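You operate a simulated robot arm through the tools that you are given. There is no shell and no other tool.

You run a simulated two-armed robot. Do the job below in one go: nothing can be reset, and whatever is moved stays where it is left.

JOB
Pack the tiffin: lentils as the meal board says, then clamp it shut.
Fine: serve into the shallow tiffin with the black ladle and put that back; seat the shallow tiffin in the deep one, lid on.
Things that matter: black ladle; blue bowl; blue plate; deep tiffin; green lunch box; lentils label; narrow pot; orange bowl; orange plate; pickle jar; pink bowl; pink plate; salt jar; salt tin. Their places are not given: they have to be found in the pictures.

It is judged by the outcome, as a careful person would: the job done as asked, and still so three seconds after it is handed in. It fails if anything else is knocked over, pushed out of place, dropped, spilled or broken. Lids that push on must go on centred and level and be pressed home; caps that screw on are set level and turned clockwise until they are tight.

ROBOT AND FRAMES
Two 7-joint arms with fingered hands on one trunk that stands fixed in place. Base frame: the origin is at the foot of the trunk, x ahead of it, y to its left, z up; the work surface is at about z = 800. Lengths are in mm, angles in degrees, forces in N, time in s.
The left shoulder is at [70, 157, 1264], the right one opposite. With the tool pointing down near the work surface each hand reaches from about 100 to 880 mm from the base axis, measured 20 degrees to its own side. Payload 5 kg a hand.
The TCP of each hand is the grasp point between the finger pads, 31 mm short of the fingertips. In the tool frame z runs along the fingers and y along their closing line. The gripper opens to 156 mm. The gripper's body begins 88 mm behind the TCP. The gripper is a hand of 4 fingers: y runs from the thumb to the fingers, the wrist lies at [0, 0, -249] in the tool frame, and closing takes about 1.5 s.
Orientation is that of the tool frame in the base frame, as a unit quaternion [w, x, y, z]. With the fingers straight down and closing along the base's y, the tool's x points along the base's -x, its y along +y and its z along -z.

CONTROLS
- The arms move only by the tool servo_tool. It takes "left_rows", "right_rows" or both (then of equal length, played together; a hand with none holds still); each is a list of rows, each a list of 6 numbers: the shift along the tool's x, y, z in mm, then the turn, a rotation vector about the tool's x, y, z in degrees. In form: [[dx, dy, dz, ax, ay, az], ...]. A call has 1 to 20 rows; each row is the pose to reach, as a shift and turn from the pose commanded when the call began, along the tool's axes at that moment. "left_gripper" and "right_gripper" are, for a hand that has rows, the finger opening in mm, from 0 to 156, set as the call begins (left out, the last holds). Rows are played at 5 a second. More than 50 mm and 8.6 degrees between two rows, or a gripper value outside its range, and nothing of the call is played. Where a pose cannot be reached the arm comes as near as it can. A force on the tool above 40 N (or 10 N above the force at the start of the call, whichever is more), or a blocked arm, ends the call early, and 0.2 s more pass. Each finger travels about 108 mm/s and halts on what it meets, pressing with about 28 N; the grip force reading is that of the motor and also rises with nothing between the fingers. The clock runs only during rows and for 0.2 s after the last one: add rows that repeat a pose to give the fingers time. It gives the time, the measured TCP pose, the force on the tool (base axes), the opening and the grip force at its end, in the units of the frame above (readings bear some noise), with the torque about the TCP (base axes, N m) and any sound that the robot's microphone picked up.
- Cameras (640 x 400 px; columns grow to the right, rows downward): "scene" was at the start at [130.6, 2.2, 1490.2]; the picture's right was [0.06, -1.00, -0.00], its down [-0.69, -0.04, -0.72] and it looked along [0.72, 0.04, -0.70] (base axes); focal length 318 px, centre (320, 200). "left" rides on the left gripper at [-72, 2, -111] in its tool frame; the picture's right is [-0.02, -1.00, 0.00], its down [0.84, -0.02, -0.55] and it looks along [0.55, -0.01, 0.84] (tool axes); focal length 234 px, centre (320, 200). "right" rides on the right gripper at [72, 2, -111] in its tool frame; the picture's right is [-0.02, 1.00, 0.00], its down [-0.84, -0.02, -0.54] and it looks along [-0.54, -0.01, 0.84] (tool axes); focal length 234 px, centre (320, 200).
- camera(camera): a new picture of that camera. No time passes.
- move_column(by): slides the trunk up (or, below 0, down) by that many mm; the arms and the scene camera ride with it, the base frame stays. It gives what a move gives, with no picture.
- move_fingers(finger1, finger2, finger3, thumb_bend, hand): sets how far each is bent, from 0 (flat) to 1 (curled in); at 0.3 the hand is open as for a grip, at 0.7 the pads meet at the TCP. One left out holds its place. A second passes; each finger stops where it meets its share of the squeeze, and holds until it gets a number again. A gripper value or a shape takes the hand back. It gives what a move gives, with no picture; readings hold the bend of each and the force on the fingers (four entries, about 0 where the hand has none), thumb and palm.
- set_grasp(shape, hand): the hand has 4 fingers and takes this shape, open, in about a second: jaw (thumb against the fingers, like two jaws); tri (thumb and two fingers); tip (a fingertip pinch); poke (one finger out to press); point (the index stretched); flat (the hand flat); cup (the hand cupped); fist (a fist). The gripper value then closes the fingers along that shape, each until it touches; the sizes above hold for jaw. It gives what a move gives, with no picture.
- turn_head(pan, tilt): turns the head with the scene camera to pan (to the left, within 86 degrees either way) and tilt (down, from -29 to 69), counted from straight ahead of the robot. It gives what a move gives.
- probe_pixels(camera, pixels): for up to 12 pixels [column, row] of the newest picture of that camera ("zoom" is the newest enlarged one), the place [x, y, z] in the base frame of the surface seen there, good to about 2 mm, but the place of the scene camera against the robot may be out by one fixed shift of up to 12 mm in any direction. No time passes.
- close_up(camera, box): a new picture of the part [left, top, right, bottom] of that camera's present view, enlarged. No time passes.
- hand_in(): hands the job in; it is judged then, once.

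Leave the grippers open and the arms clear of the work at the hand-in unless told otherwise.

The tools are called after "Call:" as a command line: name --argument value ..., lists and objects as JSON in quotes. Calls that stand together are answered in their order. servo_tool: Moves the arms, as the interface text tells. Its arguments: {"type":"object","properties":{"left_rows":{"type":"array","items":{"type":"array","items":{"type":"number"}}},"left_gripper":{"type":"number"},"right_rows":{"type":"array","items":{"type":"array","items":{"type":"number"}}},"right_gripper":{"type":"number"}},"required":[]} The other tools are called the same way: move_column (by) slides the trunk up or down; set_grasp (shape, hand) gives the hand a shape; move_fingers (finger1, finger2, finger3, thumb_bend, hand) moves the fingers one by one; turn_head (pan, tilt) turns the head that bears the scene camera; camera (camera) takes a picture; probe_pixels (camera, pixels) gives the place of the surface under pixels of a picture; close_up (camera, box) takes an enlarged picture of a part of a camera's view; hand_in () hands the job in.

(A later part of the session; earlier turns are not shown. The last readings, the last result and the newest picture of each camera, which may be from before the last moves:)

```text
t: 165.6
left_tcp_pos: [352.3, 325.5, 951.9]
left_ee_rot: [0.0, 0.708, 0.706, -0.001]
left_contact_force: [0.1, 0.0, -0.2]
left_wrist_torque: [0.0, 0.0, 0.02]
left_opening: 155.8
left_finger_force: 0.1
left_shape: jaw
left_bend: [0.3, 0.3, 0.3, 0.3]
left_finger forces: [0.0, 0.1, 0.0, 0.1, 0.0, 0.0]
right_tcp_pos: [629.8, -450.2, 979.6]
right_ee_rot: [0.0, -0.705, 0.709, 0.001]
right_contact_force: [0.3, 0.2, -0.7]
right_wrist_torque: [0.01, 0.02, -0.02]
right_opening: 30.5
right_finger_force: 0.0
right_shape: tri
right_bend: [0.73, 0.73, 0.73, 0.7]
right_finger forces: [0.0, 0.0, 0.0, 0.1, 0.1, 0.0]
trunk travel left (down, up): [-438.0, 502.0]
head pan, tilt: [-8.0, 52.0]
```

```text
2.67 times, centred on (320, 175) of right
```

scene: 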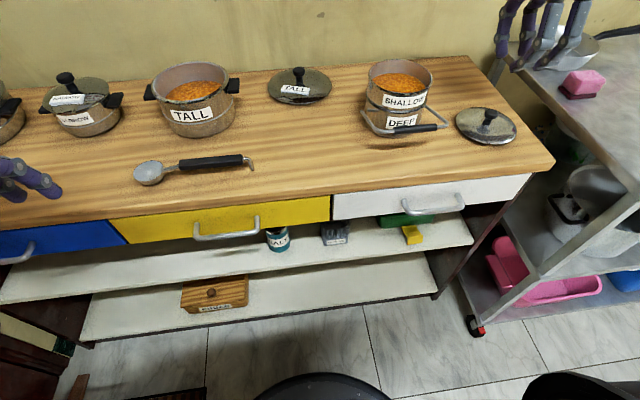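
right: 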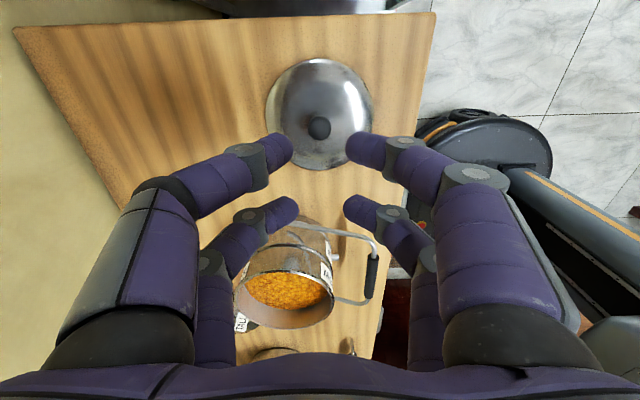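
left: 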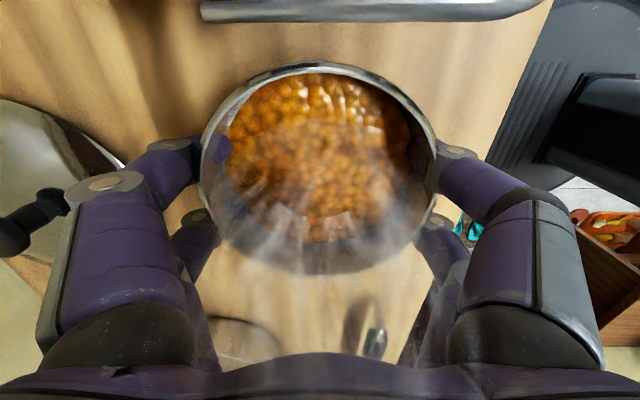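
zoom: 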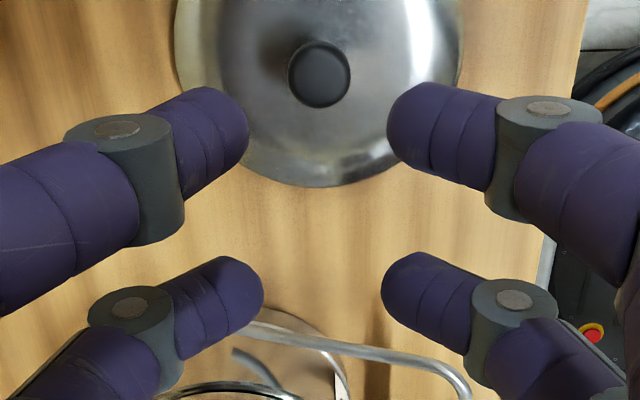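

The pairs sit at about −23 and +20 mm (y) from the TCP. I'll pinch the knob with the −y pair: TCP target (630,−428,855). Back to jaw shape, opening 60, descend.

Call:
set_grasp --hand "right" --shape "jaw"

Call:
servo_tool --right_rows '[[-8, 0, 10, 0, 0, 0], [-16, 0, 25, 0, 0, 0], [-22, 0, 45, 0, 0, 0], [-22, 0, 65, 0, 0, 0], [-22, 0, 85, 0, 0, 0], [-22, 0, 85, 0, 0, 0]]' --right_gripper 60

Call:
camera --camera "right"

Call:
close_up --camera "right" --box '[220, 60, 420, 210]'

```text
t: 166.5
left_tcp_pos: [351.6, 325.6, 951.9]
left_ee_rot: [0.002, 0.708, 0.706, 0.0]
left_contact_force: [0.2, -0.3, 0.2]
left_wrist_torque: [0.02, 0.01, -0.02]
left_opening: 155.8
left_finger_force: 0.0
left_shape: jaw
left_bend: [0.3, 0.3, 0.3, 0.3]
left_finger forces: [0.0, 0.0, 0.0, 0.0, 0.0, 0.0]
right_tcp_pos: [629.3, -450.3, 979.5]
right_ee_rot: [0.0, -0.706, 0.708, 0.001]
right_contact_force: [0.4, 0.3, -0.5]
right_wrist_torque: [0.0, -0.02, 0.02]
right_opening: 155.7
right_finger_force: 0.0
right_shape: jaw
right_bend: [0.3, 0.3, 0.3, 0.3]
right_finger forces: [0.0, 0.0, 0.1, 0.0, 0.0, 0.0]
trunk travel left (down, up): [-438.0, 502.0]
head pan, tilt: [-8.0, 52.0]
```

```text
t: 167.9
left_tcp_pos: [350.0, 325.0, 952.1]
left_ee_rot: [0.001, 0.707, 0.707, 0.0]
left_contact_force: [-0.3, 0.2, 0.6]
left_wrist_torque: [0.01, -0.03, -0.01]
left_opening: 155.8
left_finger_force: 0.1
left_shape: jaw
left_bend: [0.3, 0.3, 0.3, 0.3]
left_finger forces: [0.0, 0.0, 0.1, 0.0, 0.0, 0.0]
right_tcp_pos: [630.1, -427.9, 894.3]
right_ee_rot: [-0.001, -0.706, 0.709, -0.001]
right_contact_force: [0.1, 0.6, -0.2]
right_wrist_torque: [0.0, 0.01, 0.03]
right_opening: 60.6
right_finger_force: 0.0
right_shape: jaw
right_bend: [0.73, 0.73, 0.73, 0.7]
right_finger forces: [0.1, 0.1, 0.0, 0.1, 0.0, 0.1]
trunk travel left (down, up): [-438.0, 502.0]
head pan, tilt: [-8.0, 52.0]
```

```text
taken
```

right: 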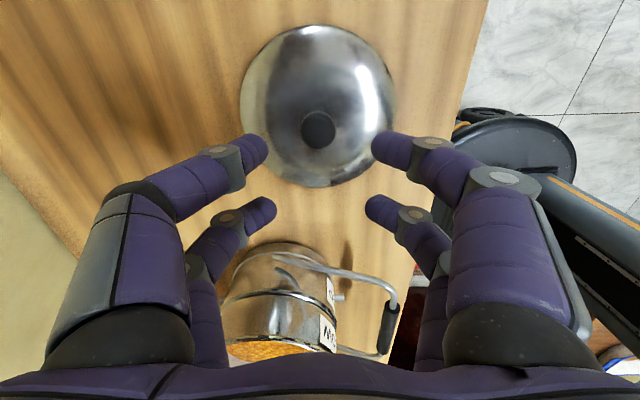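

```text
2.67 times, centred on (320, 135) of right
```

zoom: 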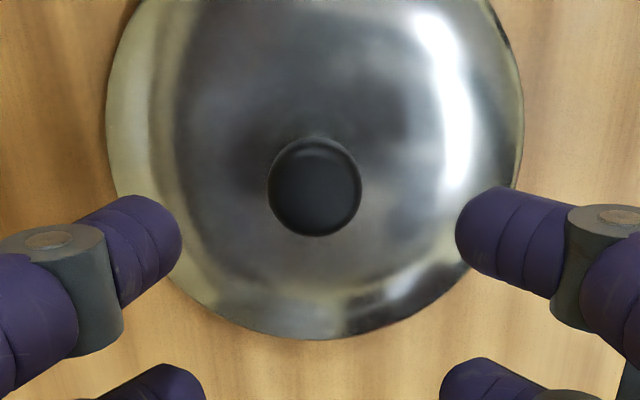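

Knob lies midway between the near pair. Descend 39 mm and look again.

Call:
servo_tool --right_rows '[[0, 0, 12, 0, 0, 0], [0, 0, 24, 0, 0, 0], [0, 0, 34, 0, 0, 0], [0, 0, 39, 0, 0, 0], [0, 0, 39, 0, 0, 0]]'

Call:
camera --camera "right"

Call:
close_up --camera "scene" --box '[430, 40, 560, 160]'

```text
t: 169.1
left_tcp_pos: [351.5, 325.3, 953.3]
left_ee_rot: [0.001, 0.708, 0.706, 0.0]
left_contact_force: [-0.2, -0.1, -1.0]
left_wrist_torque: [-0.01, -0.01, -0.01]
left_opening: 155.7
left_finger_force: 0.1
left_shape: jaw
left_bend: [0.3, 0.3, 0.3, 0.3]
left_finger forces: [0.0, 0.0, 0.0, 0.0, 0.1, 0.0]
right_tcp_pos: [628.7, -428.6, 856.6]
right_ee_rot: [-0.001, -0.706, 0.708, 0.001]
right_contact_force: [-0.3, 0.5, 0.5]
right_wrist_torque: [-0.03, 0.01, 0.0]
right_opening: 60.7
right_finger_force: 0.1
right_shape: jaw
right_bend: [0.73, 0.73, 0.73, 0.7]
right_finger forces: [0.1, 0.1, 0.0, 0.1, 0.1, 0.0]
trunk travel left (down, up): [-438.0, 502.0]
head pan, tilt: [-8.0, 52.0]
```

```text
taken
```

right: 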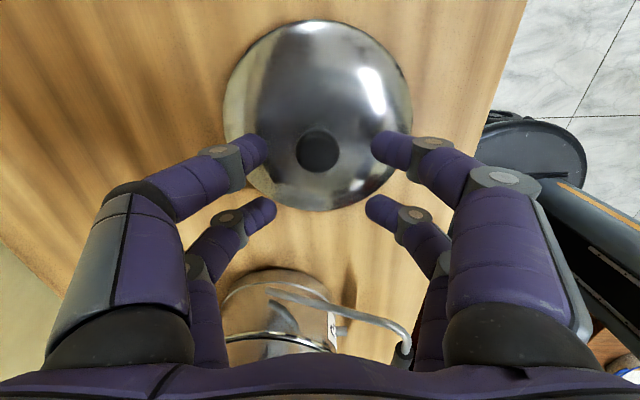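

```text
3.33 times, centred on (495, 100) of scene
```

zoom: 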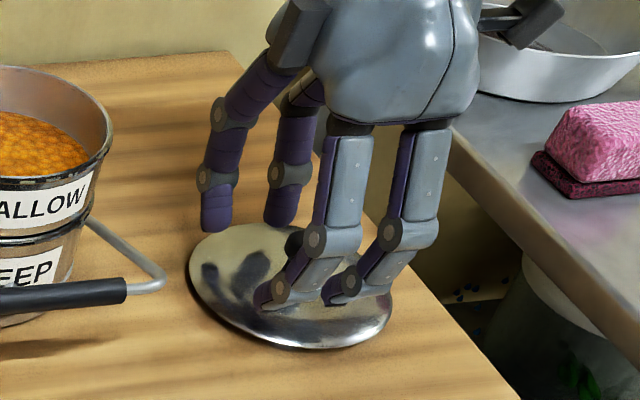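

Near pair is level with the knob (318,150). Close on it.

Call:
servo_tool --right_rows '[[0, 0, 0, 0, 0, 0], [0, 0, 0, 0, 0, 0], [0, 0, 0, 0, 0, 0], [0, 0, 0, 0, 0, 0], [0, 0, 0, 0, 0, 0], [0, 0, 0, 0, 0, 0], [0, 0, 0, 0, 0, 0], [0, 0, 0, 0, 0, 0]]' --right_gripper 0

Call:
camera --camera "right"

Call:
close_up --camera "right" --box '[220, 80, 420, 230]'

Call:
close_up --camera "scene" --box '[430, 40, 560, 160]'

```text
t: 170.9
left_tcp_pos: [352.0, 324.4, 952.4]
left_ee_rot: [0.0, 0.708, 0.707, 0.0]
left_contact_force: [-0.1, -0.2, -0.2]
left_wrist_torque: [0.04, 0.0, -0.06]
left_opening: 156.1
left_finger_force: 0.1
left_shape: jaw
left_bend: [0.3, 0.3, 0.3, 0.3]
left_finger forces: [0.0, 0.0, 0.0, 0.0, 0.0, 0.0]
right_tcp_pos: [629.3, -429.0, 856.2]
right_ee_rot: [0.0, -0.706, 0.709, 0.0]
right_contact_force: [0.3, -0.5, 0.4]
right_wrist_torque: [0.02, 0.0, 0.03]
right_opening: 8.4
right_finger_force: 28.0
right_shape: jaw
right_bend: [0.72, 0.7, 0.7, 0.7]
right_finger forces: [24.1, 0.0, 0.1, 0.0, 23.8, 0.1]
trunk travel left (down, up): [-438.0, 502.0]
head pan, tilt: [-8.0, 52.0]
```

```text
taken
```

right: 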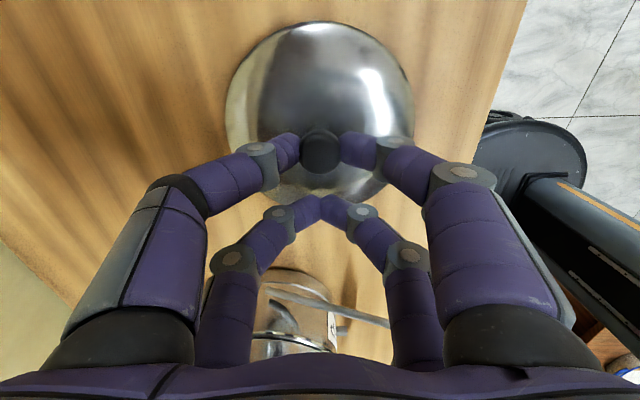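

```text
2.67 times, centred on (320, 155) of right
```

zoom: 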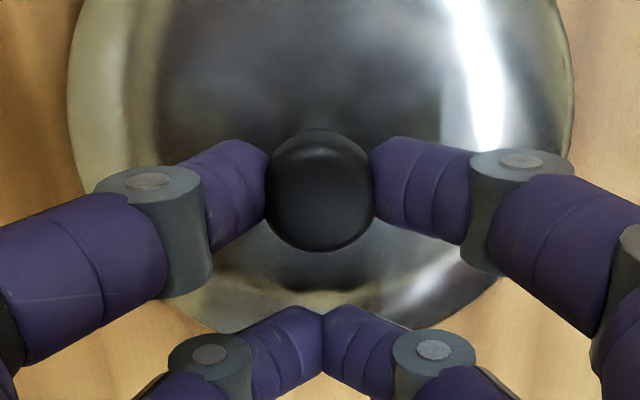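

```text
3.33 times, centred on (495, 100) of scene
```

zoom: 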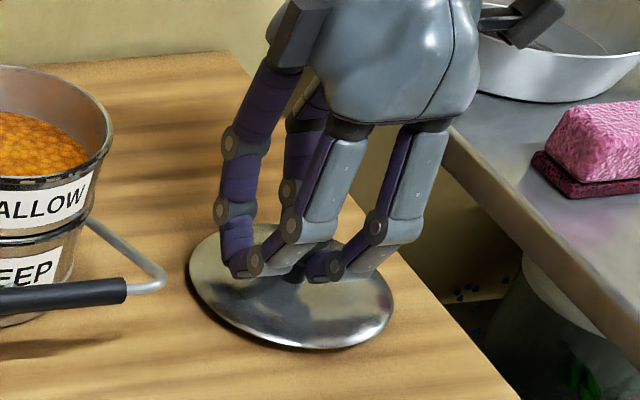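

The knob is pinched by finger 1 and thumb (~24 N). Lift 15 mm and check level.

Call:
servo_tool --right_rows '[[0, 0, -3, 0, 0, 0], [0, 0, -7, 0, 0, 0], [0, 0, -11, 0, 0, 0], [0, 0, -15, 0, 0, 0], [0, 0, -15, 0, 0, 0]]'

Call:
camera --camera "right"

Call:
close_up --camera "scene" --box '[430, 40, 560, 160]'

Call:
probe_pixels --camera "right" --pixels '[[319, 24], [226, 115], [412, 110], [319, 198], [270, 185], [370, 185], [320, 150]]'

```text
t: 172.1
left_tcp_pos: [351.7, 324.6, 952.4]
left_ee_rot: [0.002, 0.708, 0.706, 0.0]
left_contact_force: [-0.2, 0.3, 0.6]
left_wrist_torque: [-0.02, 0.0, 0.03]
left_opening: 155.7
left_finger_force: 0.1
left_shape: jaw
left_bend: [0.3, 0.3, 0.3, 0.3]
left_finger forces: [0.0, 0.1, 0.1, 0.0, 0.0, 0.1]
right_tcp_pos: [629.1, -429.4, 871.8]
right_ee_rot: [-0.001, -0.706, 0.709, 0.001]
right_contact_force: [0.2, 0.0, -0.2]
right_wrist_torque: [-0.01, 0.01, -0.02]
right_opening: 8.1
right_finger_force: 28.2
right_shape: jaw
right_bend: [0.72, 0.7, 0.7, 0.7]
right_finger forces: [24.1, 0.0, 0.1, 0.0, 23.8, 0.0]
trunk travel left (down, up): [-438.0, 502.0]
head pan, tilt: [-8.0, 52.0]
```

```text
taken
```

right: 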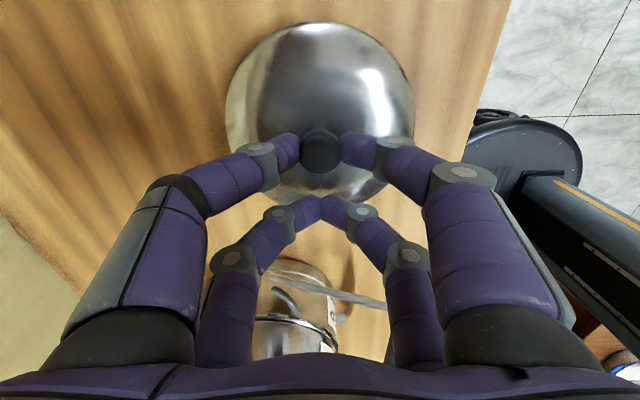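

```text
3.33 times, centred on (495, 100) of scene
```

zoom: 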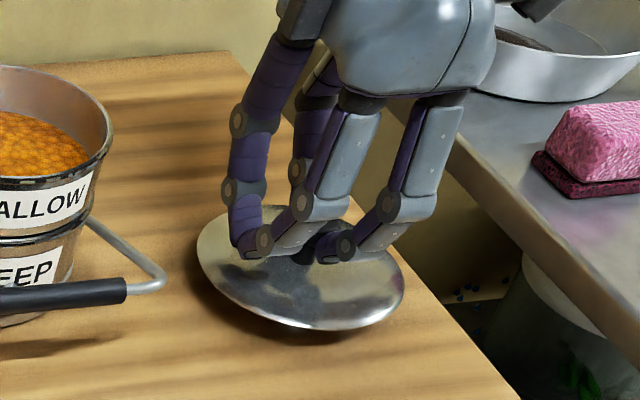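

```text
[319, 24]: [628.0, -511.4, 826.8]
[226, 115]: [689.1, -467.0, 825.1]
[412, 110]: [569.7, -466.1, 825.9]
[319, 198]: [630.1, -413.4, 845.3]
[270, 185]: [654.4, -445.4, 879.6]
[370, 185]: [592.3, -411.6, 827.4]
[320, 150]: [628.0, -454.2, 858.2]
```

The lid hangs level. Raise it and carry over the stack: lid centre offset from the TCP is ≈(+0.3,−20).

Call:
servo_tool --right_rows '[[0, 0, -15, 0, 0, 0], [0, 0, -40, 0, 0, 0], [0, 0, -70, 0, 0, 0], [0, 0, -100, 0, 0, 0], [0, 0, -118, 0, 0, 0], [-8, -2, -118, 0, 0, 0], [-25, -6.5, -118, 0, 0, 0], [-50, -13, -118, 0, 0, 0], [-78, -20.4, -118, 0, 0, 0], [-106, -27.7, -118, 0, 0, 0], [-134, -35, -118, 0, 0, 0], [-160, -41.8, -118, 0, 0, 0], [-180, -47, -118, 0, 0, 0], [-192, -50.2, -118, 0, 0, 0], [-197.3, -51.6, -118, 0, 0, 0], [-197.3, -51.6, -118, 0, 0, 0]]'

Call:
camera --camera "right"

Call:
camera --camera "scene"

Call:
close_up --camera "scene" --box '[340, 0, 480, 140]'

```text
t: 175.5
left_tcp_pos: [351.7, 325.7, 953.4]
left_ee_rot: [0.002, 0.708, 0.706, 0.0]
left_contact_force: [0.2, -0.2, 0.3]
left_wrist_torque: [0.0, 0.03, 0.0]
left_opening: 155.9
left_finger_force: 0.0
left_shape: jaw
left_bend: [0.3, 0.3, 0.3, 0.3]
left_finger forces: [0.1, 0.0, 0.1, 0.0, 0.1, 0.0]
right_tcp_pos: [682.4, -232.0, 989.0]
right_ee_rot: [-0.001, -0.705, 0.709, 0.001]
right_contact_force: [-0.1, -0.4, -0.7]
right_wrist_torque: [0.05, 0.03, 0.01]
right_opening: 8.4
right_finger_force: 28.0
right_shape: jaw
right_bend: [0.72, 0.7, 0.7, 0.7]
right_finger forces: [23.9, 0.0, 0.1, 0.1, 23.7, 0.0]
trunk travel left (down, up): [-438.0, 502.0]
head pan, tilt: [-8.0, 52.0]
```

```text
taken
```

right: 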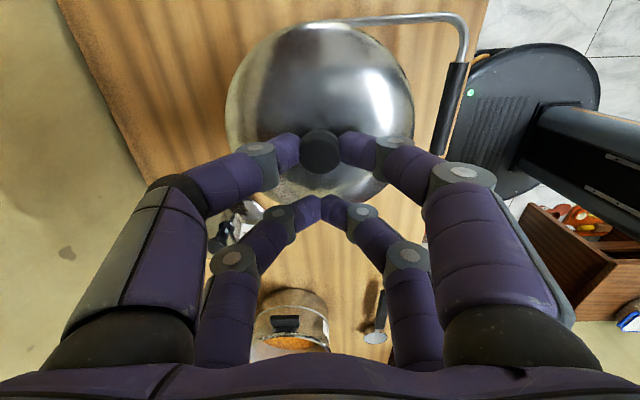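

```text
taken
```

scene: 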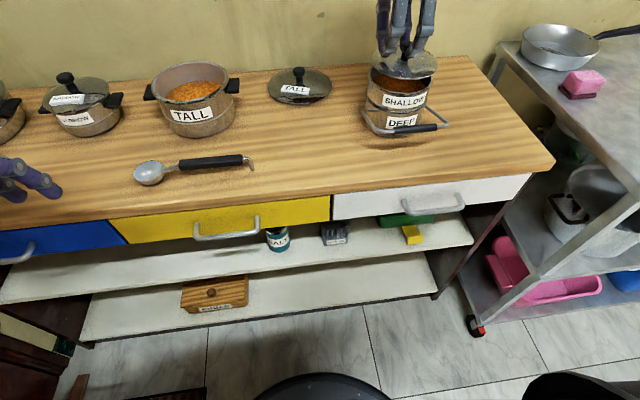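

```text
2.86 times, centred on (410, 70) of scene
```

zoom: 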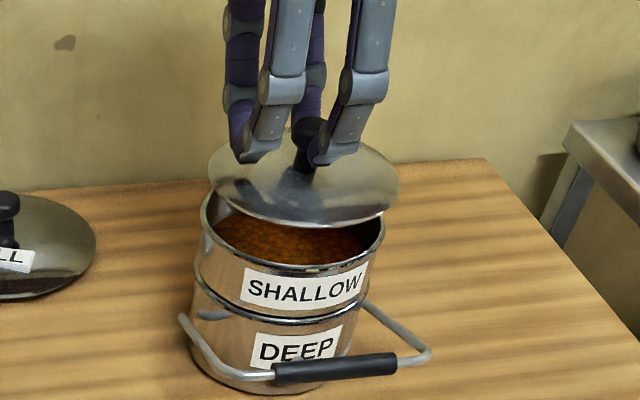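

Compare lid and stack positions using the same scene camera (bias cancels), plus lid from the right camera.

Call:
probe_pixels --camera "zoom" --pixels '[[212, 172], [397, 195], [305, 226], [250, 212], [360, 222], [202, 222], [384, 236], [290, 268], [230, 252], [350, 262], [215, 245], [370, 252]]'

Call:
probe_pixels --camera "right" --pixels '[[319, 25], [227, 115], [412, 110], [240, 70], [395, 65], [300, 27], [265, 192], [375, 190]]'

```text
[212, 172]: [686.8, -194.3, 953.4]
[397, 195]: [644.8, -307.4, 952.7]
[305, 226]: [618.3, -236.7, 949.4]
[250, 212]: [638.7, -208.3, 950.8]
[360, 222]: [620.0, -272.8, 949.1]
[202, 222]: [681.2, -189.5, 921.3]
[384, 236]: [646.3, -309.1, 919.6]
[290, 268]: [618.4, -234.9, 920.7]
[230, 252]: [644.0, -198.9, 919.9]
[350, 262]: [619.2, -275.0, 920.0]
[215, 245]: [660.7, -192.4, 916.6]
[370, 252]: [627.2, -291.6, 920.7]
```

```text
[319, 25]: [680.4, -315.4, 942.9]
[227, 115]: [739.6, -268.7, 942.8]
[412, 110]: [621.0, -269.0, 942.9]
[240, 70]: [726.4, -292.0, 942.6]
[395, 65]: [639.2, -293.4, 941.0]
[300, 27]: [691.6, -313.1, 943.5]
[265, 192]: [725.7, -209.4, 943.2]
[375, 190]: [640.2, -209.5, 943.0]
```

Lid and stack agree within ~1 mm. Lower 20 mm with a 0.8 mm x trim.

Call:
servo_tool --right_rows '[[0, 0.8, 5, 0, 0, 0], [0, 0.8, 10, 0, 0, 0], [0, 0.8, 15, 0, 0, 0], [0, 0.8, 20, 0, 0, 0], [0, 0.8, 20, 0, 0, 0]]'

Call:
close_up --camera "scene" --box '[360, 20, 450, 120]'

Call:
camera --camera "right"

```text
t: 176.7
left_tcp_pos: [351.1, 325.0, 951.5]
left_ee_rot: [0.002, 0.707, 0.707, 0.001]
left_contact_force: [-0.1, -0.3, 0.3]
left_wrist_torque: [0.01, 0.02, 0.04]
left_opening: 155.9
left_finger_force: 0.1
left_shape: jaw
left_bend: [0.3, 0.3, 0.3, 0.3]
left_finger forces: [0.0, 0.1, 0.1, 0.0, 0.1, 0.0]
right_tcp_pos: [681.0, -231.1, 967.2]
right_ee_rot: [-0.001, -0.706, 0.708, 0.0]
right_contact_force: [0.6, -0.3, -0.1]
right_wrist_torque: [0.0, -0.03, -0.03]
right_opening: 8.3
right_finger_force: 28.0
right_shape: jaw
right_bend: [0.72, 0.7, 0.7, 0.7]
right_finger forces: [24.0, 0.0, 0.1, 0.1, 23.6, 0.0]
trunk travel left (down, up): [-438.0, 502.0]
head pan, tilt: [-8.0, 52.0]
```

```text
4.00 times, centred on (405, 70) of scene
```

zoom: 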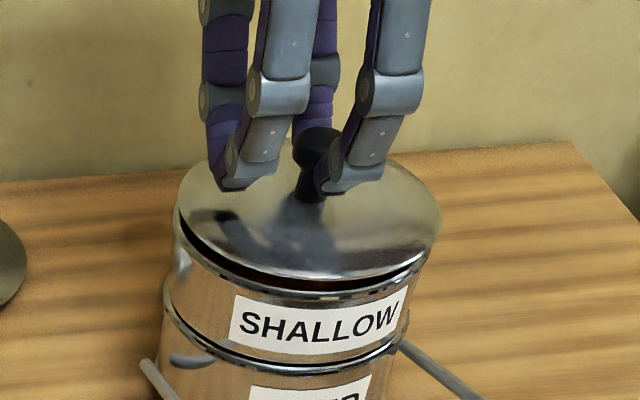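

```text
taken
```

right: 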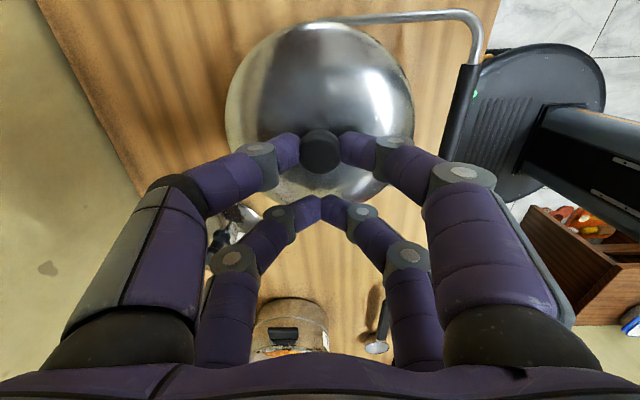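

Alignment looks right (edges follow the stack's lean). Lower in small steps watching force.

Call:
servo_tool --right_rows '[[0, 0, 1, 0, 0, 0], [0, 0, 2, 0, 0, 0], [0, 0, 3, 0, 0, 0], [0, 0, 4, 0, 0, 0]]'

Call:
servo_tool --right_rows '[[0, 0, 1, 0, 0, 0], [0, 0, 2, 0, 0, 0], [0, 0, 3, 0, 0, 0]]'

Call:
close_up --camera "scene" --box '[360, 20, 450, 120]'

```text
t: 177.7
left_tcp_pos: [351.6, 325.6, 952.1]
left_ee_rot: [0.001, 0.707, 0.707, 0.0]
left_contact_force: [-0.4, 0.3, -0.3]
left_wrist_torque: [0.01, 0.01, -0.01]
left_opening: 155.8
left_finger_force: 0.0
left_shape: jaw
left_bend: [0.3, 0.3, 0.3, 0.3]
left_finger forces: [0.0, 0.0, 0.1, 0.0, 0.0, 0.1]
right_tcp_pos: [682.0, -232.1, 965.2]
right_ee_rot: [-0.001, -0.706, 0.709, 0.0]
right_contact_force: [0.1, 0.3, -0.3]
right_wrist_torque: [0.04, -0.02, 0.02]
right_opening: 8.2
right_finger_force: 27.6
right_shape: jaw
right_bend: [0.72, 0.7, 0.7, 0.7]
right_finger forces: [23.9, 0.0, 0.0, 0.0, 23.7, 0.0]
trunk travel left (down, up): [-438.0, 502.0]
head pan, tilt: [-8.0, 52.0]
```

```text
t: 178.5
left_tcp_pos: [350.7, 325.5, 952.2]
left_ee_rot: [0.001, 0.708, 0.707, 0.001]
left_contact_force: [0.6, -1.5, 0.5]
left_wrist_torque: [-0.03, 0.0, -0.01]
left_opening: 155.8
left_finger_force: 0.0
left_shape: jaw
left_bend: [0.3, 0.3, 0.3, 0.3]
left_finger forces: [0.0, 0.0, 0.0, 0.0, 0.1, 0.0]
right_tcp_pos: [681.5, -230.3, 961.4]
right_ee_rot: [0.0, -0.706, 0.708, 0.0]
right_contact_force: [-0.1, 0.8, -0.6]
right_wrist_torque: [-0.01, -0.02, -0.02]
right_opening: 8.0
right_finger_force: 27.9
right_shape: jaw
right_bend: [0.72, 0.7, 0.7, 0.7]
right_finger forces: [24.1, 0.0, 0.0, 0.1, 23.8, 0.0]
trunk travel left (down, up): [-438.0, 502.0]
head pan, tilt: [-8.0, 52.0]
```

```text
4.00 times, centred on (405, 70) of scene
```

zoom: 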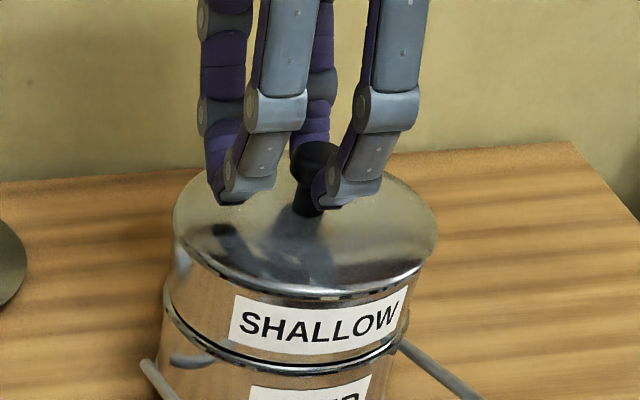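

The skirt is entering with no resistance. Continue.

Call:
servo_tool --right_rows '[[0, 0, 1, 0, 0, 0], [0, 0, 2, 0, 0, 0], [0, 0, 3, 0, 0, 0]]'

Call:
servo_tool --right_rows '[[0, 0, 1, 0, 0, 0], [0, 0, 2, 0, 0, 0], [0, 0, 3, 0, 0, 0]]'

Call:
close_up --camera "scene" --box '[360, 20, 450, 120]'

```text
t: 179.3
left_tcp_pos: [350.3, 325.5, 953.6]
left_ee_rot: [0.002, 0.708, 0.706, 0.002]
left_contact_force: [-0.5, -0.2, 0.0]
left_wrist_torque: [-0.03, -0.04, -0.01]
left_opening: 155.9
left_finger_force: 0.3
left_shape: jaw
left_bend: [0.3, 0.3, 0.3, 0.3]
left_finger forces: [0.0, 0.0, 0.0, 0.0, 0.1, 0.0]
right_tcp_pos: [680.1, -231.3, 959.9]
right_ee_rot: [0.001, -0.705, 0.709, -0.001]
right_contact_force: [2.3, -1.6, 10.6]
right_wrist_torque: [-0.25, -0.06, -0.01]
right_opening: 8.8
right_finger_force: 27.6
right_shape: jaw
right_bend: [0.73, 0.7, 0.7, 0.71]
right_finger forces: [26.0, 0.0, 0.1, 0.1, 27.3, 0.0]
trunk travel left (down, up): [-438.0, 502.0]
head pan, tilt: [-8.0, 52.0]
```

```text
t: 180.1
left_tcp_pos: [350.5, 325.2, 953.1]
left_ee_rot: [0.002, 0.707, 0.707, 0.001]
left_contact_force: [0.0, 0.3, 0.6]
left_wrist_torque: [0.01, -0.01, -0.02]
left_opening: 156.0
left_finger_force: 0.0
left_shape: jaw
left_bend: [0.3, 0.3, 0.3, 0.3]
left_finger forces: [0.0, 0.0, 0.1, 0.0, 0.1, 0.0]
right_tcp_pos: [679.1, -231.8, 957.8]
right_ee_rot: [0.001, -0.705, 0.709, -0.001]
right_contact_force: [3.8, -2.6, 24.9]
right_wrist_torque: [-0.61, -0.18, 0.08]
right_opening: 9.4
right_finger_force: 27.8
right_shape: jaw
right_bend: [0.73, 0.7, 0.7, 0.71]
right_finger forces: [29.2, 0.0, 0.1, 0.1, 31.9, 0.0]
trunk travel left (down, up): [-438.0, 502.0]
head pan, tilt: [-8.0, 52.0]
```

```text
4.00 times, centred on (405, 70) of scene
```

zoom: 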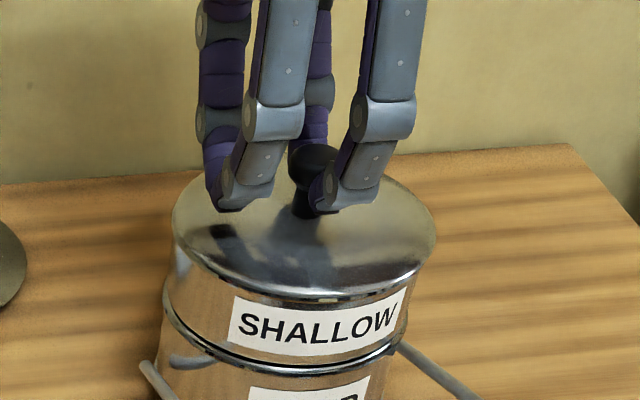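

Resistance began at TCP≈960, i.e. the lid edge meeting the rim (z≈913); 25 N of push now. Check lid level by probing.

Call:
camera --camera "right"

Call:
probe_pixels --camera "right" --pixels '[[319, 25], [227, 115], [412, 110], [240, 70], [395, 65], [260, 190], [372, 192], [319, 200]]'

Call:
close_up --camera "right" --box '[200, 0, 440, 220]'

```text
taken
```

right: 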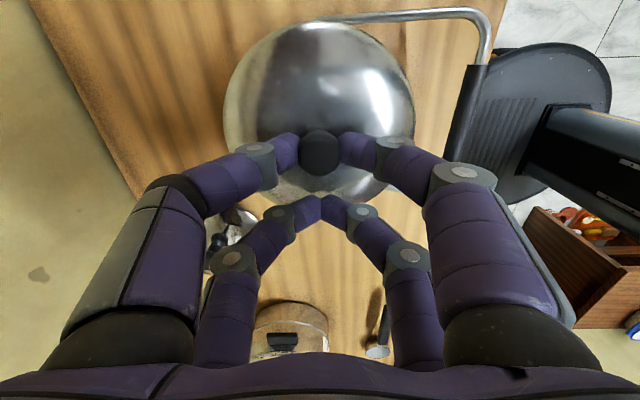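

```text
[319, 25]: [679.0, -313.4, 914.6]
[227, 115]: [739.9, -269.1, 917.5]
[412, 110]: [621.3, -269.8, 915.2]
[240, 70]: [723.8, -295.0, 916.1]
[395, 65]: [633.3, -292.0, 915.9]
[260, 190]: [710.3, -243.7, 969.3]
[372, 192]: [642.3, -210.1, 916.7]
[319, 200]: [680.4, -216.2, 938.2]
```

```text
1.82 times, centred on (320, 110) of right
```

zoom: 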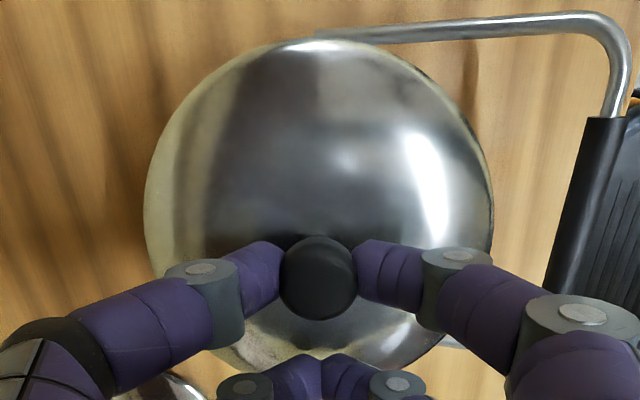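

The lid is level at z≈916 and partly in. Press further down on the knob in small steps.

Call:
servo_tool --right_rows '[[0, 0, 1, 0, 0, 0], [0, 0, 2, 0, 0, 0], [0, 0, 3, 0, 0, 0], [0, 0, 4, 0, 0, 0]]'

Call:
camera --camera "right"

Call:
probe_pixels --camera "right" --pixels '[[319, 26], [228, 115], [412, 112], [240, 70], [395, 68], [372, 192]]'

Call:
close_up --camera "scene" --box '[360, 20, 450, 120]'

```text
t: 181.1
left_tcp_pos: [350.4, 326.3, 952.2]
left_ee_rot: [0.002, 0.708, 0.706, 0.0]
left_contact_force: [1.0, -0.6, 0.1]
left_wrist_torque: [0.04, 0.06, 0.0]
left_opening: 156.0
left_finger_force: 0.0
left_shape: jaw
left_bend: [0.3, 0.3, 0.3, 0.3]
left_finger forces: [0.1, 0.0, 0.1, 0.0, 0.0, 0.1]
right_tcp_pos: [679.6, -230.9, 956.9]
right_ee_rot: [0.003, -0.706, 0.709, -0.003]
right_contact_force: [-4.2, -2.1, 19.3]
right_wrist_torque: [-0.45, 0.08, -0.11]
right_opening: 10.3
right_finger_force: 28.2
right_shape: jaw
right_bend: [0.74, 0.7, 0.7, 0.71]
right_finger forces: [30.2, 0.0, 0.0, 0.0, 27.0, 0.0]
trunk travel left (down, up): [-438.0, 502.0]
head pan, tilt: [-8.0, 52.0]
stopped in row 4 (right hand): the force on the tool passed its limit at 40 N (the readings are from after the stop); the commanded pose is now the measured one
```

```text
taken
```

right: 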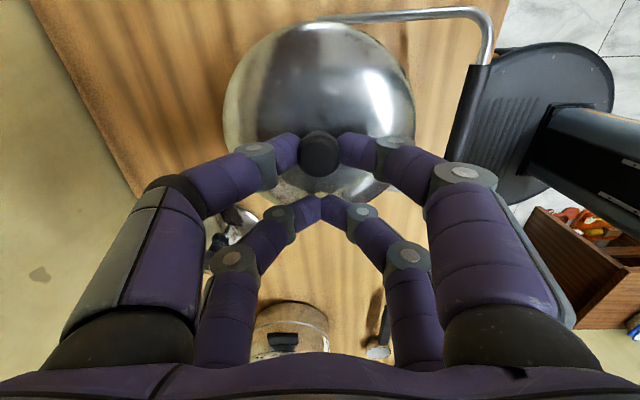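

```text
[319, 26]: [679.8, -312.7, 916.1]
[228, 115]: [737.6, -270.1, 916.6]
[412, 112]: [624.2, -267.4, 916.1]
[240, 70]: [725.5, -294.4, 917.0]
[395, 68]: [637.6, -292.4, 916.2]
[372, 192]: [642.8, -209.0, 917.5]
```

```text
4.00 times, centred on (405, 70) of scene
```

zoom: 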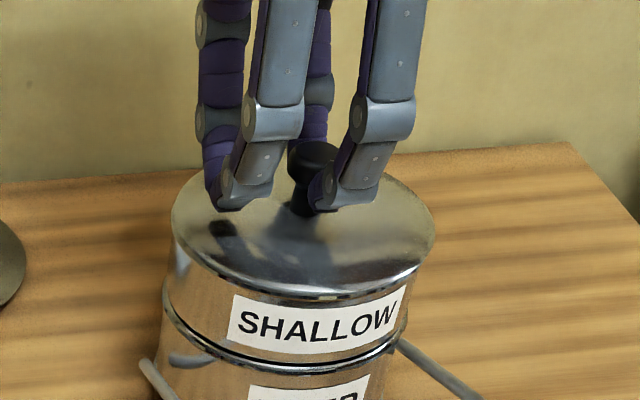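

The lid no longer moves with 40 N: it is flush and level (edge z≈916 all round). Release the knob and rise.

Call:
servo_tool --right_rows '[[0, 0, -1.5, 0, 0, 0], [0, 0, -1.5, 0, 0, 0]]'

Call:
servo_tool --right_rows '[[0, 0, 0, 0, 0, 0], [0, 0, 0, 0, 0, 0], [0, 0, 0, 0, 0, 0], [0, 0, 0, 0, 0, 0], [0, 0, -15, 0, 0, 0], [0, 0, -40, 0, 0, 0], [0, 0, -80, 0, 0, 0], [40, 0, -100, 0, 0, 0], [80, 0, -110, 0, 0, 0], [120, 0, -115, 0, 0, 0], [150, 0, -115, 0, 0, 0], [150, 0, -115, 0, 0, 0]]' --right_gripper 60

Call:
camera --camera "right"

Call:
close_up --camera "right" --box '[240, 80, 440, 250]'

Call:
close_up --camera "scene" --box '[350, 20, 460, 140]'

```text
t: 181.7
left_tcp_pos: [350.6, 325.1, 952.8]
left_ee_rot: [0.002, 0.708, 0.706, 0.0]
left_contact_force: [0.4, 1.1, 0.1]
left_wrist_torque: [0.03, -0.01, 0.03]
left_opening: 155.6
left_finger_force: 0.1
left_shape: jaw
left_bend: [0.3, 0.3, 0.3, 0.3]
left_finger forces: [0.1, 0.1, 0.0, 0.0, 0.1, 0.0]
right_tcp_pos: [680.9, -230.6, 957.9]
right_ee_rot: [0.002, -0.705, 0.709, -0.002]
right_contact_force: [-1.5, -3.5, 20.2]
right_wrist_torque: [-0.45, 0.0, -0.02]
right_opening: 10.6
right_finger_force: 27.9
right_shape: jaw
right_bend: [0.74, 0.7, 0.7, 0.71]
right_finger forces: [29.0, 0.0, 0.1, 0.1, 28.6, 0.1]
trunk travel left (down, up): [-438.0, 502.0]
head pan, tilt: [-8.0, 52.0]
```

```text
t: 184.2
left_tcp_pos: [352.2, 325.7, 951.8]
left_ee_rot: [0.001, 0.708, 0.706, 0.0]
left_contact_force: [0.0, -0.3, -0.7]
left_wrist_torque: [0.01, -0.01, -0.03]
left_opening: 155.7
left_finger_force: 0.0
left_shape: jaw
left_bend: [0.3, 0.3, 0.3, 0.3]
left_finger forces: [0.0, 0.0, 0.0, 0.0, 0.0, 0.0]
right_tcp_pos: [680.8, -379.5, 1071.1]
right_ee_rot: [0.0, -0.706, 0.708, -0.001]
right_contact_force: [0.0, 0.2, 0.1]
right_wrist_torque: [-0.02, -0.03, 0.02]
right_opening: 59.5
right_finger_force: 0.2
right_shape: jaw
right_bend: [0.74, 0.74, 0.74, 0.7]
right_finger forces: [0.1, 0.0, 0.0, 0.0, 0.0, 0.1]
trunk travel left (down, up): [-438.0, 502.0]
head pan, tilt: [-8.0, 52.0]
```

```text
taken
```

right: 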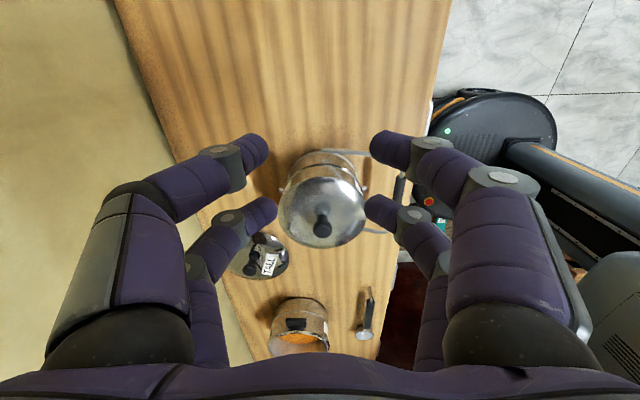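

```text
2.35 times, centred on (340, 165) of right
```

zoom: 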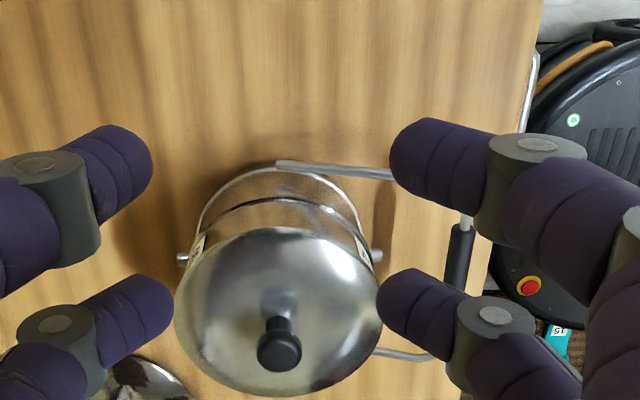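

```text
3.33 times, centred on (405, 80) of scene
```

zoom: 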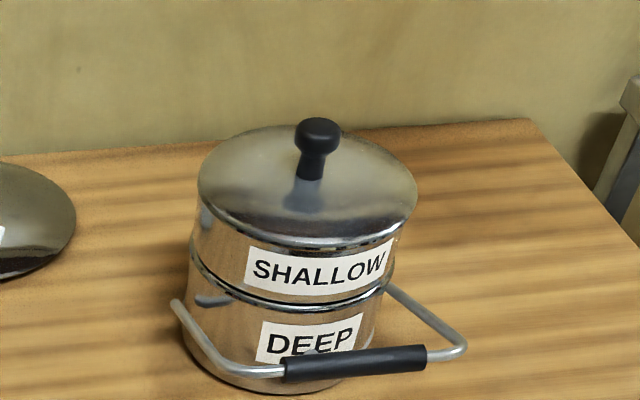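

Lid is on, centred and level. Next the bail: bar near (562,−251,872), pivots at (680.5, z 837). Move the right hand above the bar for a precise look.

Call:
servo_tool --right_rows '[[-10, 35, 0, 0, 0, 0], [-25, 70, 0, 0, 0, 0], [-45, 105, 0, 0, 0, 0], [-75, 132, 0, 0, 0, 0], [-105, 134, 10, 0, 0, 0], [-127, 134, 30, 0, 0, 0], [-127, 134, 60, 0, 0, 0], [-127, 134, 81, 0, 0, 0], [-127, 134, 81, 0, 0, 0]]' --right_gripper 70

Call:
camera --camera "right"

Call:
close_up --camera "right" --box '[220, 60, 420, 260]'

Call:
close_up --camera "scene" --box '[340, 0, 480, 150]'

```text
t: 186.2
left_tcp_pos: [352.3, 325.4, 952.2]
left_ee_rot: [0.001, 0.707, 0.707, -0.001]
left_contact_force: [-0.8, 0.9, 0.0]
left_wrist_torque: [-0.02, 0.03, 0.0]
left_opening: 155.8
left_finger_force: 0.0
left_shape: jaw
left_bend: [0.3, 0.3, 0.3, 0.3]
left_finger forces: [0.0, 0.0, 0.0, 0.0, 0.0, 0.0]
right_tcp_pos: [546.4, -254.3, 989.3]
right_ee_rot: [0.001, -0.705, 0.709, 0.0]
right_contact_force: [0.9, -0.2, -0.1]
right_wrist_torque: [-0.02, -0.03, -0.03]
right_opening: 69.6
right_finger_force: 0.0
right_shape: jaw
right_bend: [0.73, 0.73, 0.73, 0.7]
right_finger forces: [0.0, 0.1, 0.0, 0.1, 0.1, 0.1]
trunk travel left (down, up): [-438.0, 502.0]
head pan, tilt: [-8.0, 52.0]
```

```text
taken
```

right: 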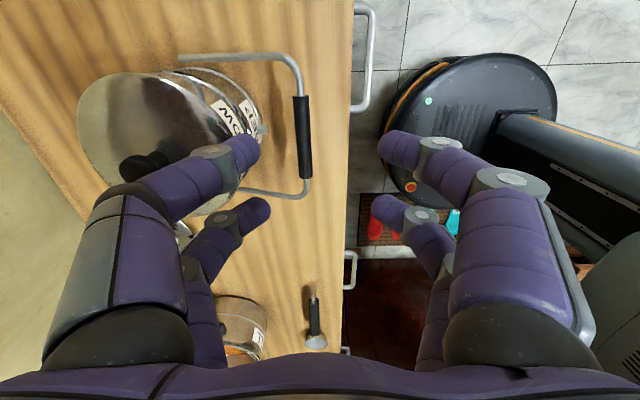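

```text
2.00 times, centred on (320, 160) of right
```

zoom: 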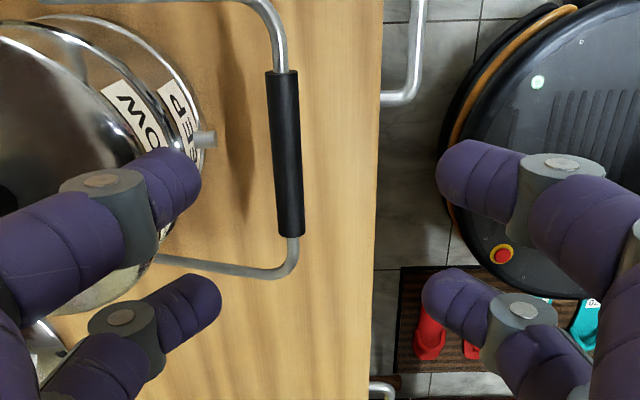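

```text
2.67 times, centred on (410, 75) of scene
```

zoom: 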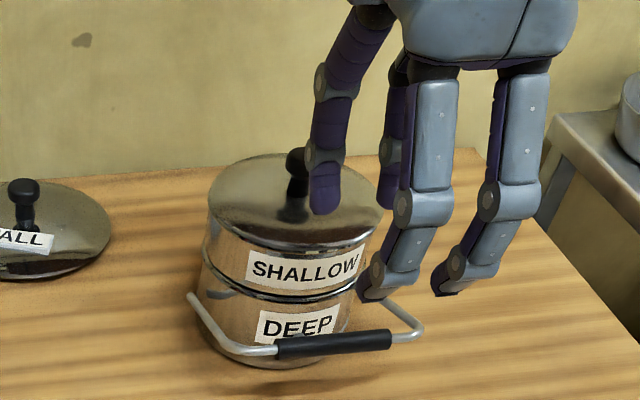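

Probe the bail bar and arms.

Call:
probe_pixels --camera "zoom" --pixels '[[282, 80], [285, 155], [291, 230], [273, 155], [298, 155], [278, 50], [293, 250], [255, 5], [240, 270], [180, 262], [202, 138], [280, 110]]'

Call:
probe_pixels --camera "right" --pixels '[[190, 60], [230, 57], [270, 55], [297, 75], [150, 160], [135, 170]]'

```text
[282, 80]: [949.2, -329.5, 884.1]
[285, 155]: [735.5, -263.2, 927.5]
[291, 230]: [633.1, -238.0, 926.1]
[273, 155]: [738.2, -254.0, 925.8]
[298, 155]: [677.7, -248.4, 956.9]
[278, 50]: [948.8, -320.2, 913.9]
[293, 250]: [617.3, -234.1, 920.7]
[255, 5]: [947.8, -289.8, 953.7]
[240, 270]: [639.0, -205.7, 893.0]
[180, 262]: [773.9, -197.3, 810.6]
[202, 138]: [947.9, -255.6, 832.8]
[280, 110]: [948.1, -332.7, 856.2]
```

```text
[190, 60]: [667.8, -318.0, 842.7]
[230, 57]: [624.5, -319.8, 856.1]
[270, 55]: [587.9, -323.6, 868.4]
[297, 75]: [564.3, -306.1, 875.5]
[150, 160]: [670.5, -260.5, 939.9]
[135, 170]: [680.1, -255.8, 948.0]
```

Probe the bar in the plain right picture.

Call:
probe_pixels --camera "right" --pixels '[[301, 100], [303, 137], [305, 175], [297, 137], [309, 137], [299, 85], [306, 186], [270, 194], [250, 191]]'

```text
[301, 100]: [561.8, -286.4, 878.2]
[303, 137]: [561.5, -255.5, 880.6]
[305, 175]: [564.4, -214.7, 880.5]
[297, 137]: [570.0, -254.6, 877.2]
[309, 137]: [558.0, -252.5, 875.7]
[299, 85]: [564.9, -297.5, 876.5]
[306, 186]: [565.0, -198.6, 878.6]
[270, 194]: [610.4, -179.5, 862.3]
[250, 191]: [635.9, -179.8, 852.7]
```

Bar centre ≈(563.5,−250.5,872.5), radius 8; swing radius ≈122.7 about (680.5, z≈836). I'll approach it with a 30° tilt from the front: go to the pre-grasp pose.

Call:
servo_tool --right_rows '[[-1, 7, 0, 7.5, 0, 0], [-2, 14, 8, 15, 0, 0], [-3, 21, 20, 22.5, 0, 0], [-4, 28, 38, 30, 0, 0], [-4, 28, 38, 30, 0, 0]]' --right_gripper 56

Call:
camera --camera "right"

Call:
close_up --camera "scene" --box '[340, 0, 480, 150]'

```text
t: 187.4
left_tcp_pos: [351.0, 324.9, 951.9]
left_ee_rot: [0.001, 0.707, 0.707, 0.0]
left_contact_force: [0.4, 0.5, 0.6]
left_wrist_torque: [-0.01, 0.04, 0.01]
left_opening: 155.7
left_finger_force: 0.0
left_shape: jaw
left_bend: [0.3, 0.3, 0.3, 0.3]
left_finger forces: [0.0, 0.1, 0.1, 0.0, 0.1, 0.0]
right_tcp_pos: [520.2, -249.9, 950.3]
right_ee_rot: [0.183, -0.681, 0.685, -0.184]
right_contact_force: [-0.7, 0.8, 0.6]
right_wrist_torque: [-0.02, 0.02, 0.0]
right_opening: 55.8
right_finger_force: 0.0
right_shape: jaw
right_bend: [0.73, 0.73, 0.73, 0.7]
right_finger forces: [0.0, 0.0, 0.0, 0.0, 0.0, 0.1]
trunk travel left (down, up): [-438.0, 502.0]
head pan, tilt: [-8.0, 52.0]
```

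```text
taken
```

right: 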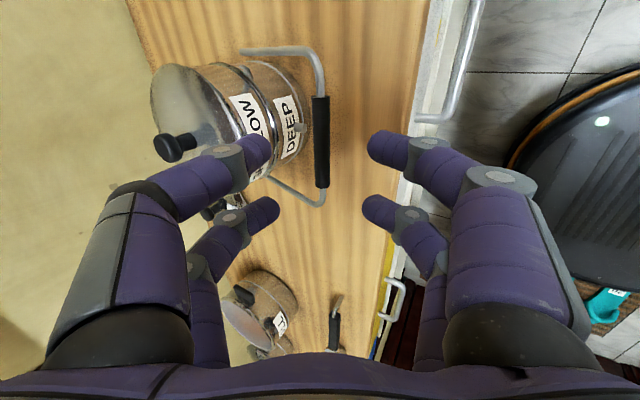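

```text
2.67 times, centred on (410, 75) of scene
```

zoom: 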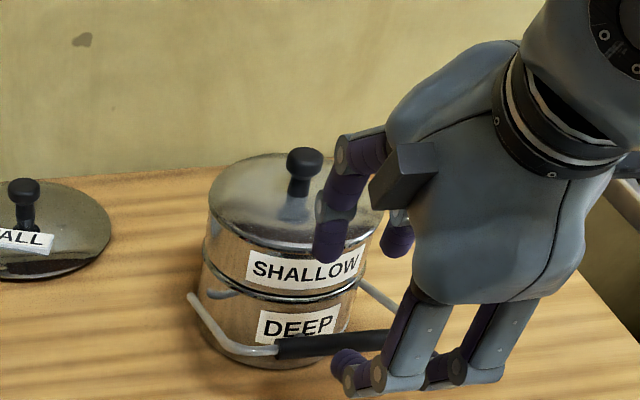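

Aligned (bar is 90 mm ahead along the fingers, centred within 1 mm). Advance 70 mm along the tool axis.

Call:
servo_tool --right_rows '[[0, 0, 20, 0, 0, 0], [0, 0, 40, 0, 0, 0], [0, 0, 55, 0, 0, 0], [0, 0, 65, 0, 0, 0], [0, 0, 70, 0, 0, 0], [0, 0, 70, 0, 0, 0]]'

Call:
camera --camera "right"

Call:
close_up --camera "scene" --box '[340, 0, 480, 150]'

```text
t: 188.8
left_tcp_pos: [352.4, 326.5, 952.5]
left_ee_rot: [0.001, 0.708, 0.706, 0.0]
left_contact_force: [0.3, 0.3, 0.7]
left_wrist_torque: [0.0, 0.01, -0.01]
left_opening: 155.7
left_finger_force: 0.0
left_shape: jaw
left_bend: [0.3, 0.3, 0.3, 0.3]
left_finger forces: [0.1, 0.0, 0.0, 0.1, 0.0, 0.0]
right_tcp_pos: [554.9, -248.6, 891.1]
right_ee_rot: [0.184, -0.681, 0.684, -0.185]
right_contact_force: [-0.5, 0.5, -0.6]
right_wrist_torque: [0.0, 0.0, -0.01]
right_opening: 56.1
right_finger_force: 0.1
right_shape: jaw
right_bend: [0.73, 0.73, 0.73, 0.7]
right_finger forces: [0.0, 0.1, 0.0, 0.0, 0.0, 0.0]
trunk travel left (down, up): [-438.0, 502.0]
head pan, tilt: [-8.0, 52.0]
```

```text
taken
```

right: 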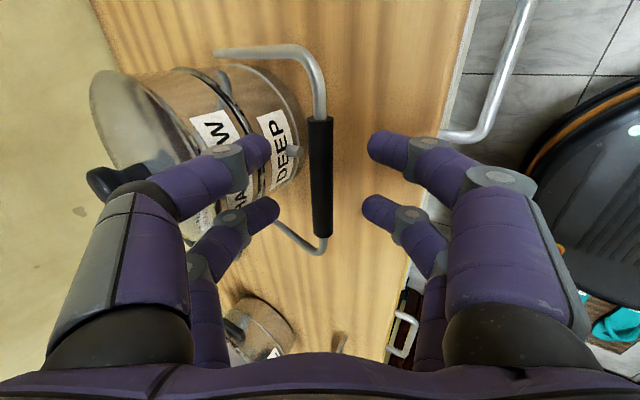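

```text
2.67 times, centred on (410, 75) of scene
```

zoom: 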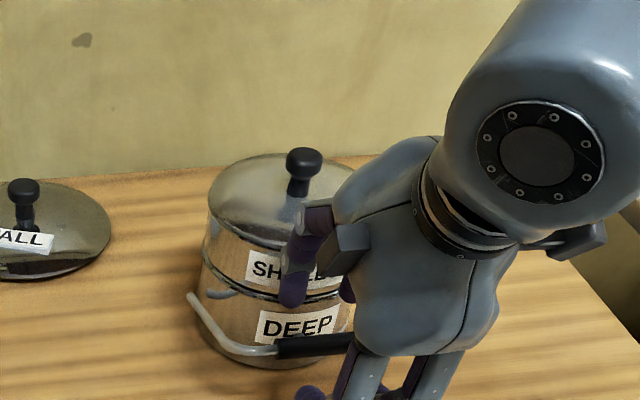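

The bar is midway between the finger pairs. Close on it.

Call:
servo_tool --right_rows '[[0, 0, 0, 0, 0, 0], [0, 0, 0, 0, 0, 0], [0, 0, 0, 0, 0, 0], [0, 0, 0, 0, 0, 0], [0, 0, 0, 0, 0, 0], [0, 0, 0, 0, 0, 0], [0, 0, 0, 0, 0, 0]]' --right_gripper 0

Call:
camera --camera "right"

Call:
close_up --camera "right" --box '[220, 80, 420, 260]'

```text
t: 190.4
left_tcp_pos: [352.7, 324.5, 952.5]
left_ee_rot: [0.001, 0.707, 0.707, -0.001]
left_contact_force: [-0.4, -0.5, -0.3]
left_wrist_torque: [0.02, -0.08, 0.02]
left_opening: 156.0
left_finger_force: 0.0
left_shape: jaw
left_bend: [0.3, 0.3, 0.3, 0.3]
left_finger forces: [0.1, 0.0, 0.0, 0.0, 0.1, 0.1]
right_tcp_pos: [554.8, -249.3, 889.3]
right_ee_rot: [0.183, -0.681, 0.684, -0.184]
right_contact_force: [3.2, 0.4, 0.1]
right_wrist_torque: [-0.05, 0.0, 0.0]
right_opening: 8.7
right_finger_force: 28.2
right_shape: jaw
right_bend: [0.71, 0.71, 0.71, 0.7]
right_finger forces: [24.2, 24.3, 24.8, 0.1, 25.3, 0.1]
trunk travel left (down, up): [-438.0, 502.0]
head pan, tilt: [-8.0, 52.0]
```

```text
taken
```

right: 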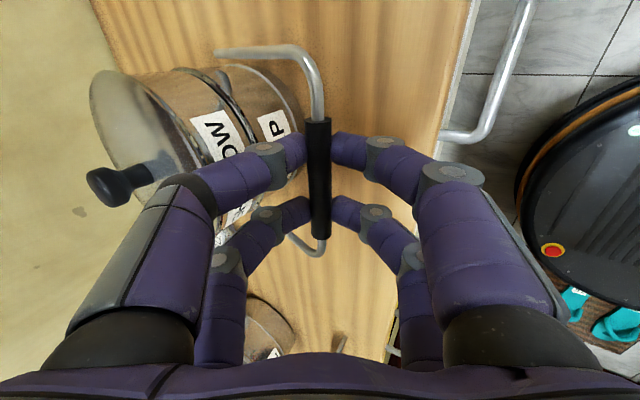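

```text
2.22 times, centred on (320, 170) of right
```

zoom: 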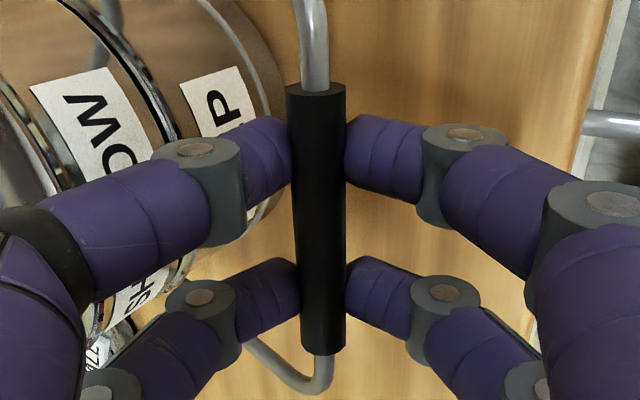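

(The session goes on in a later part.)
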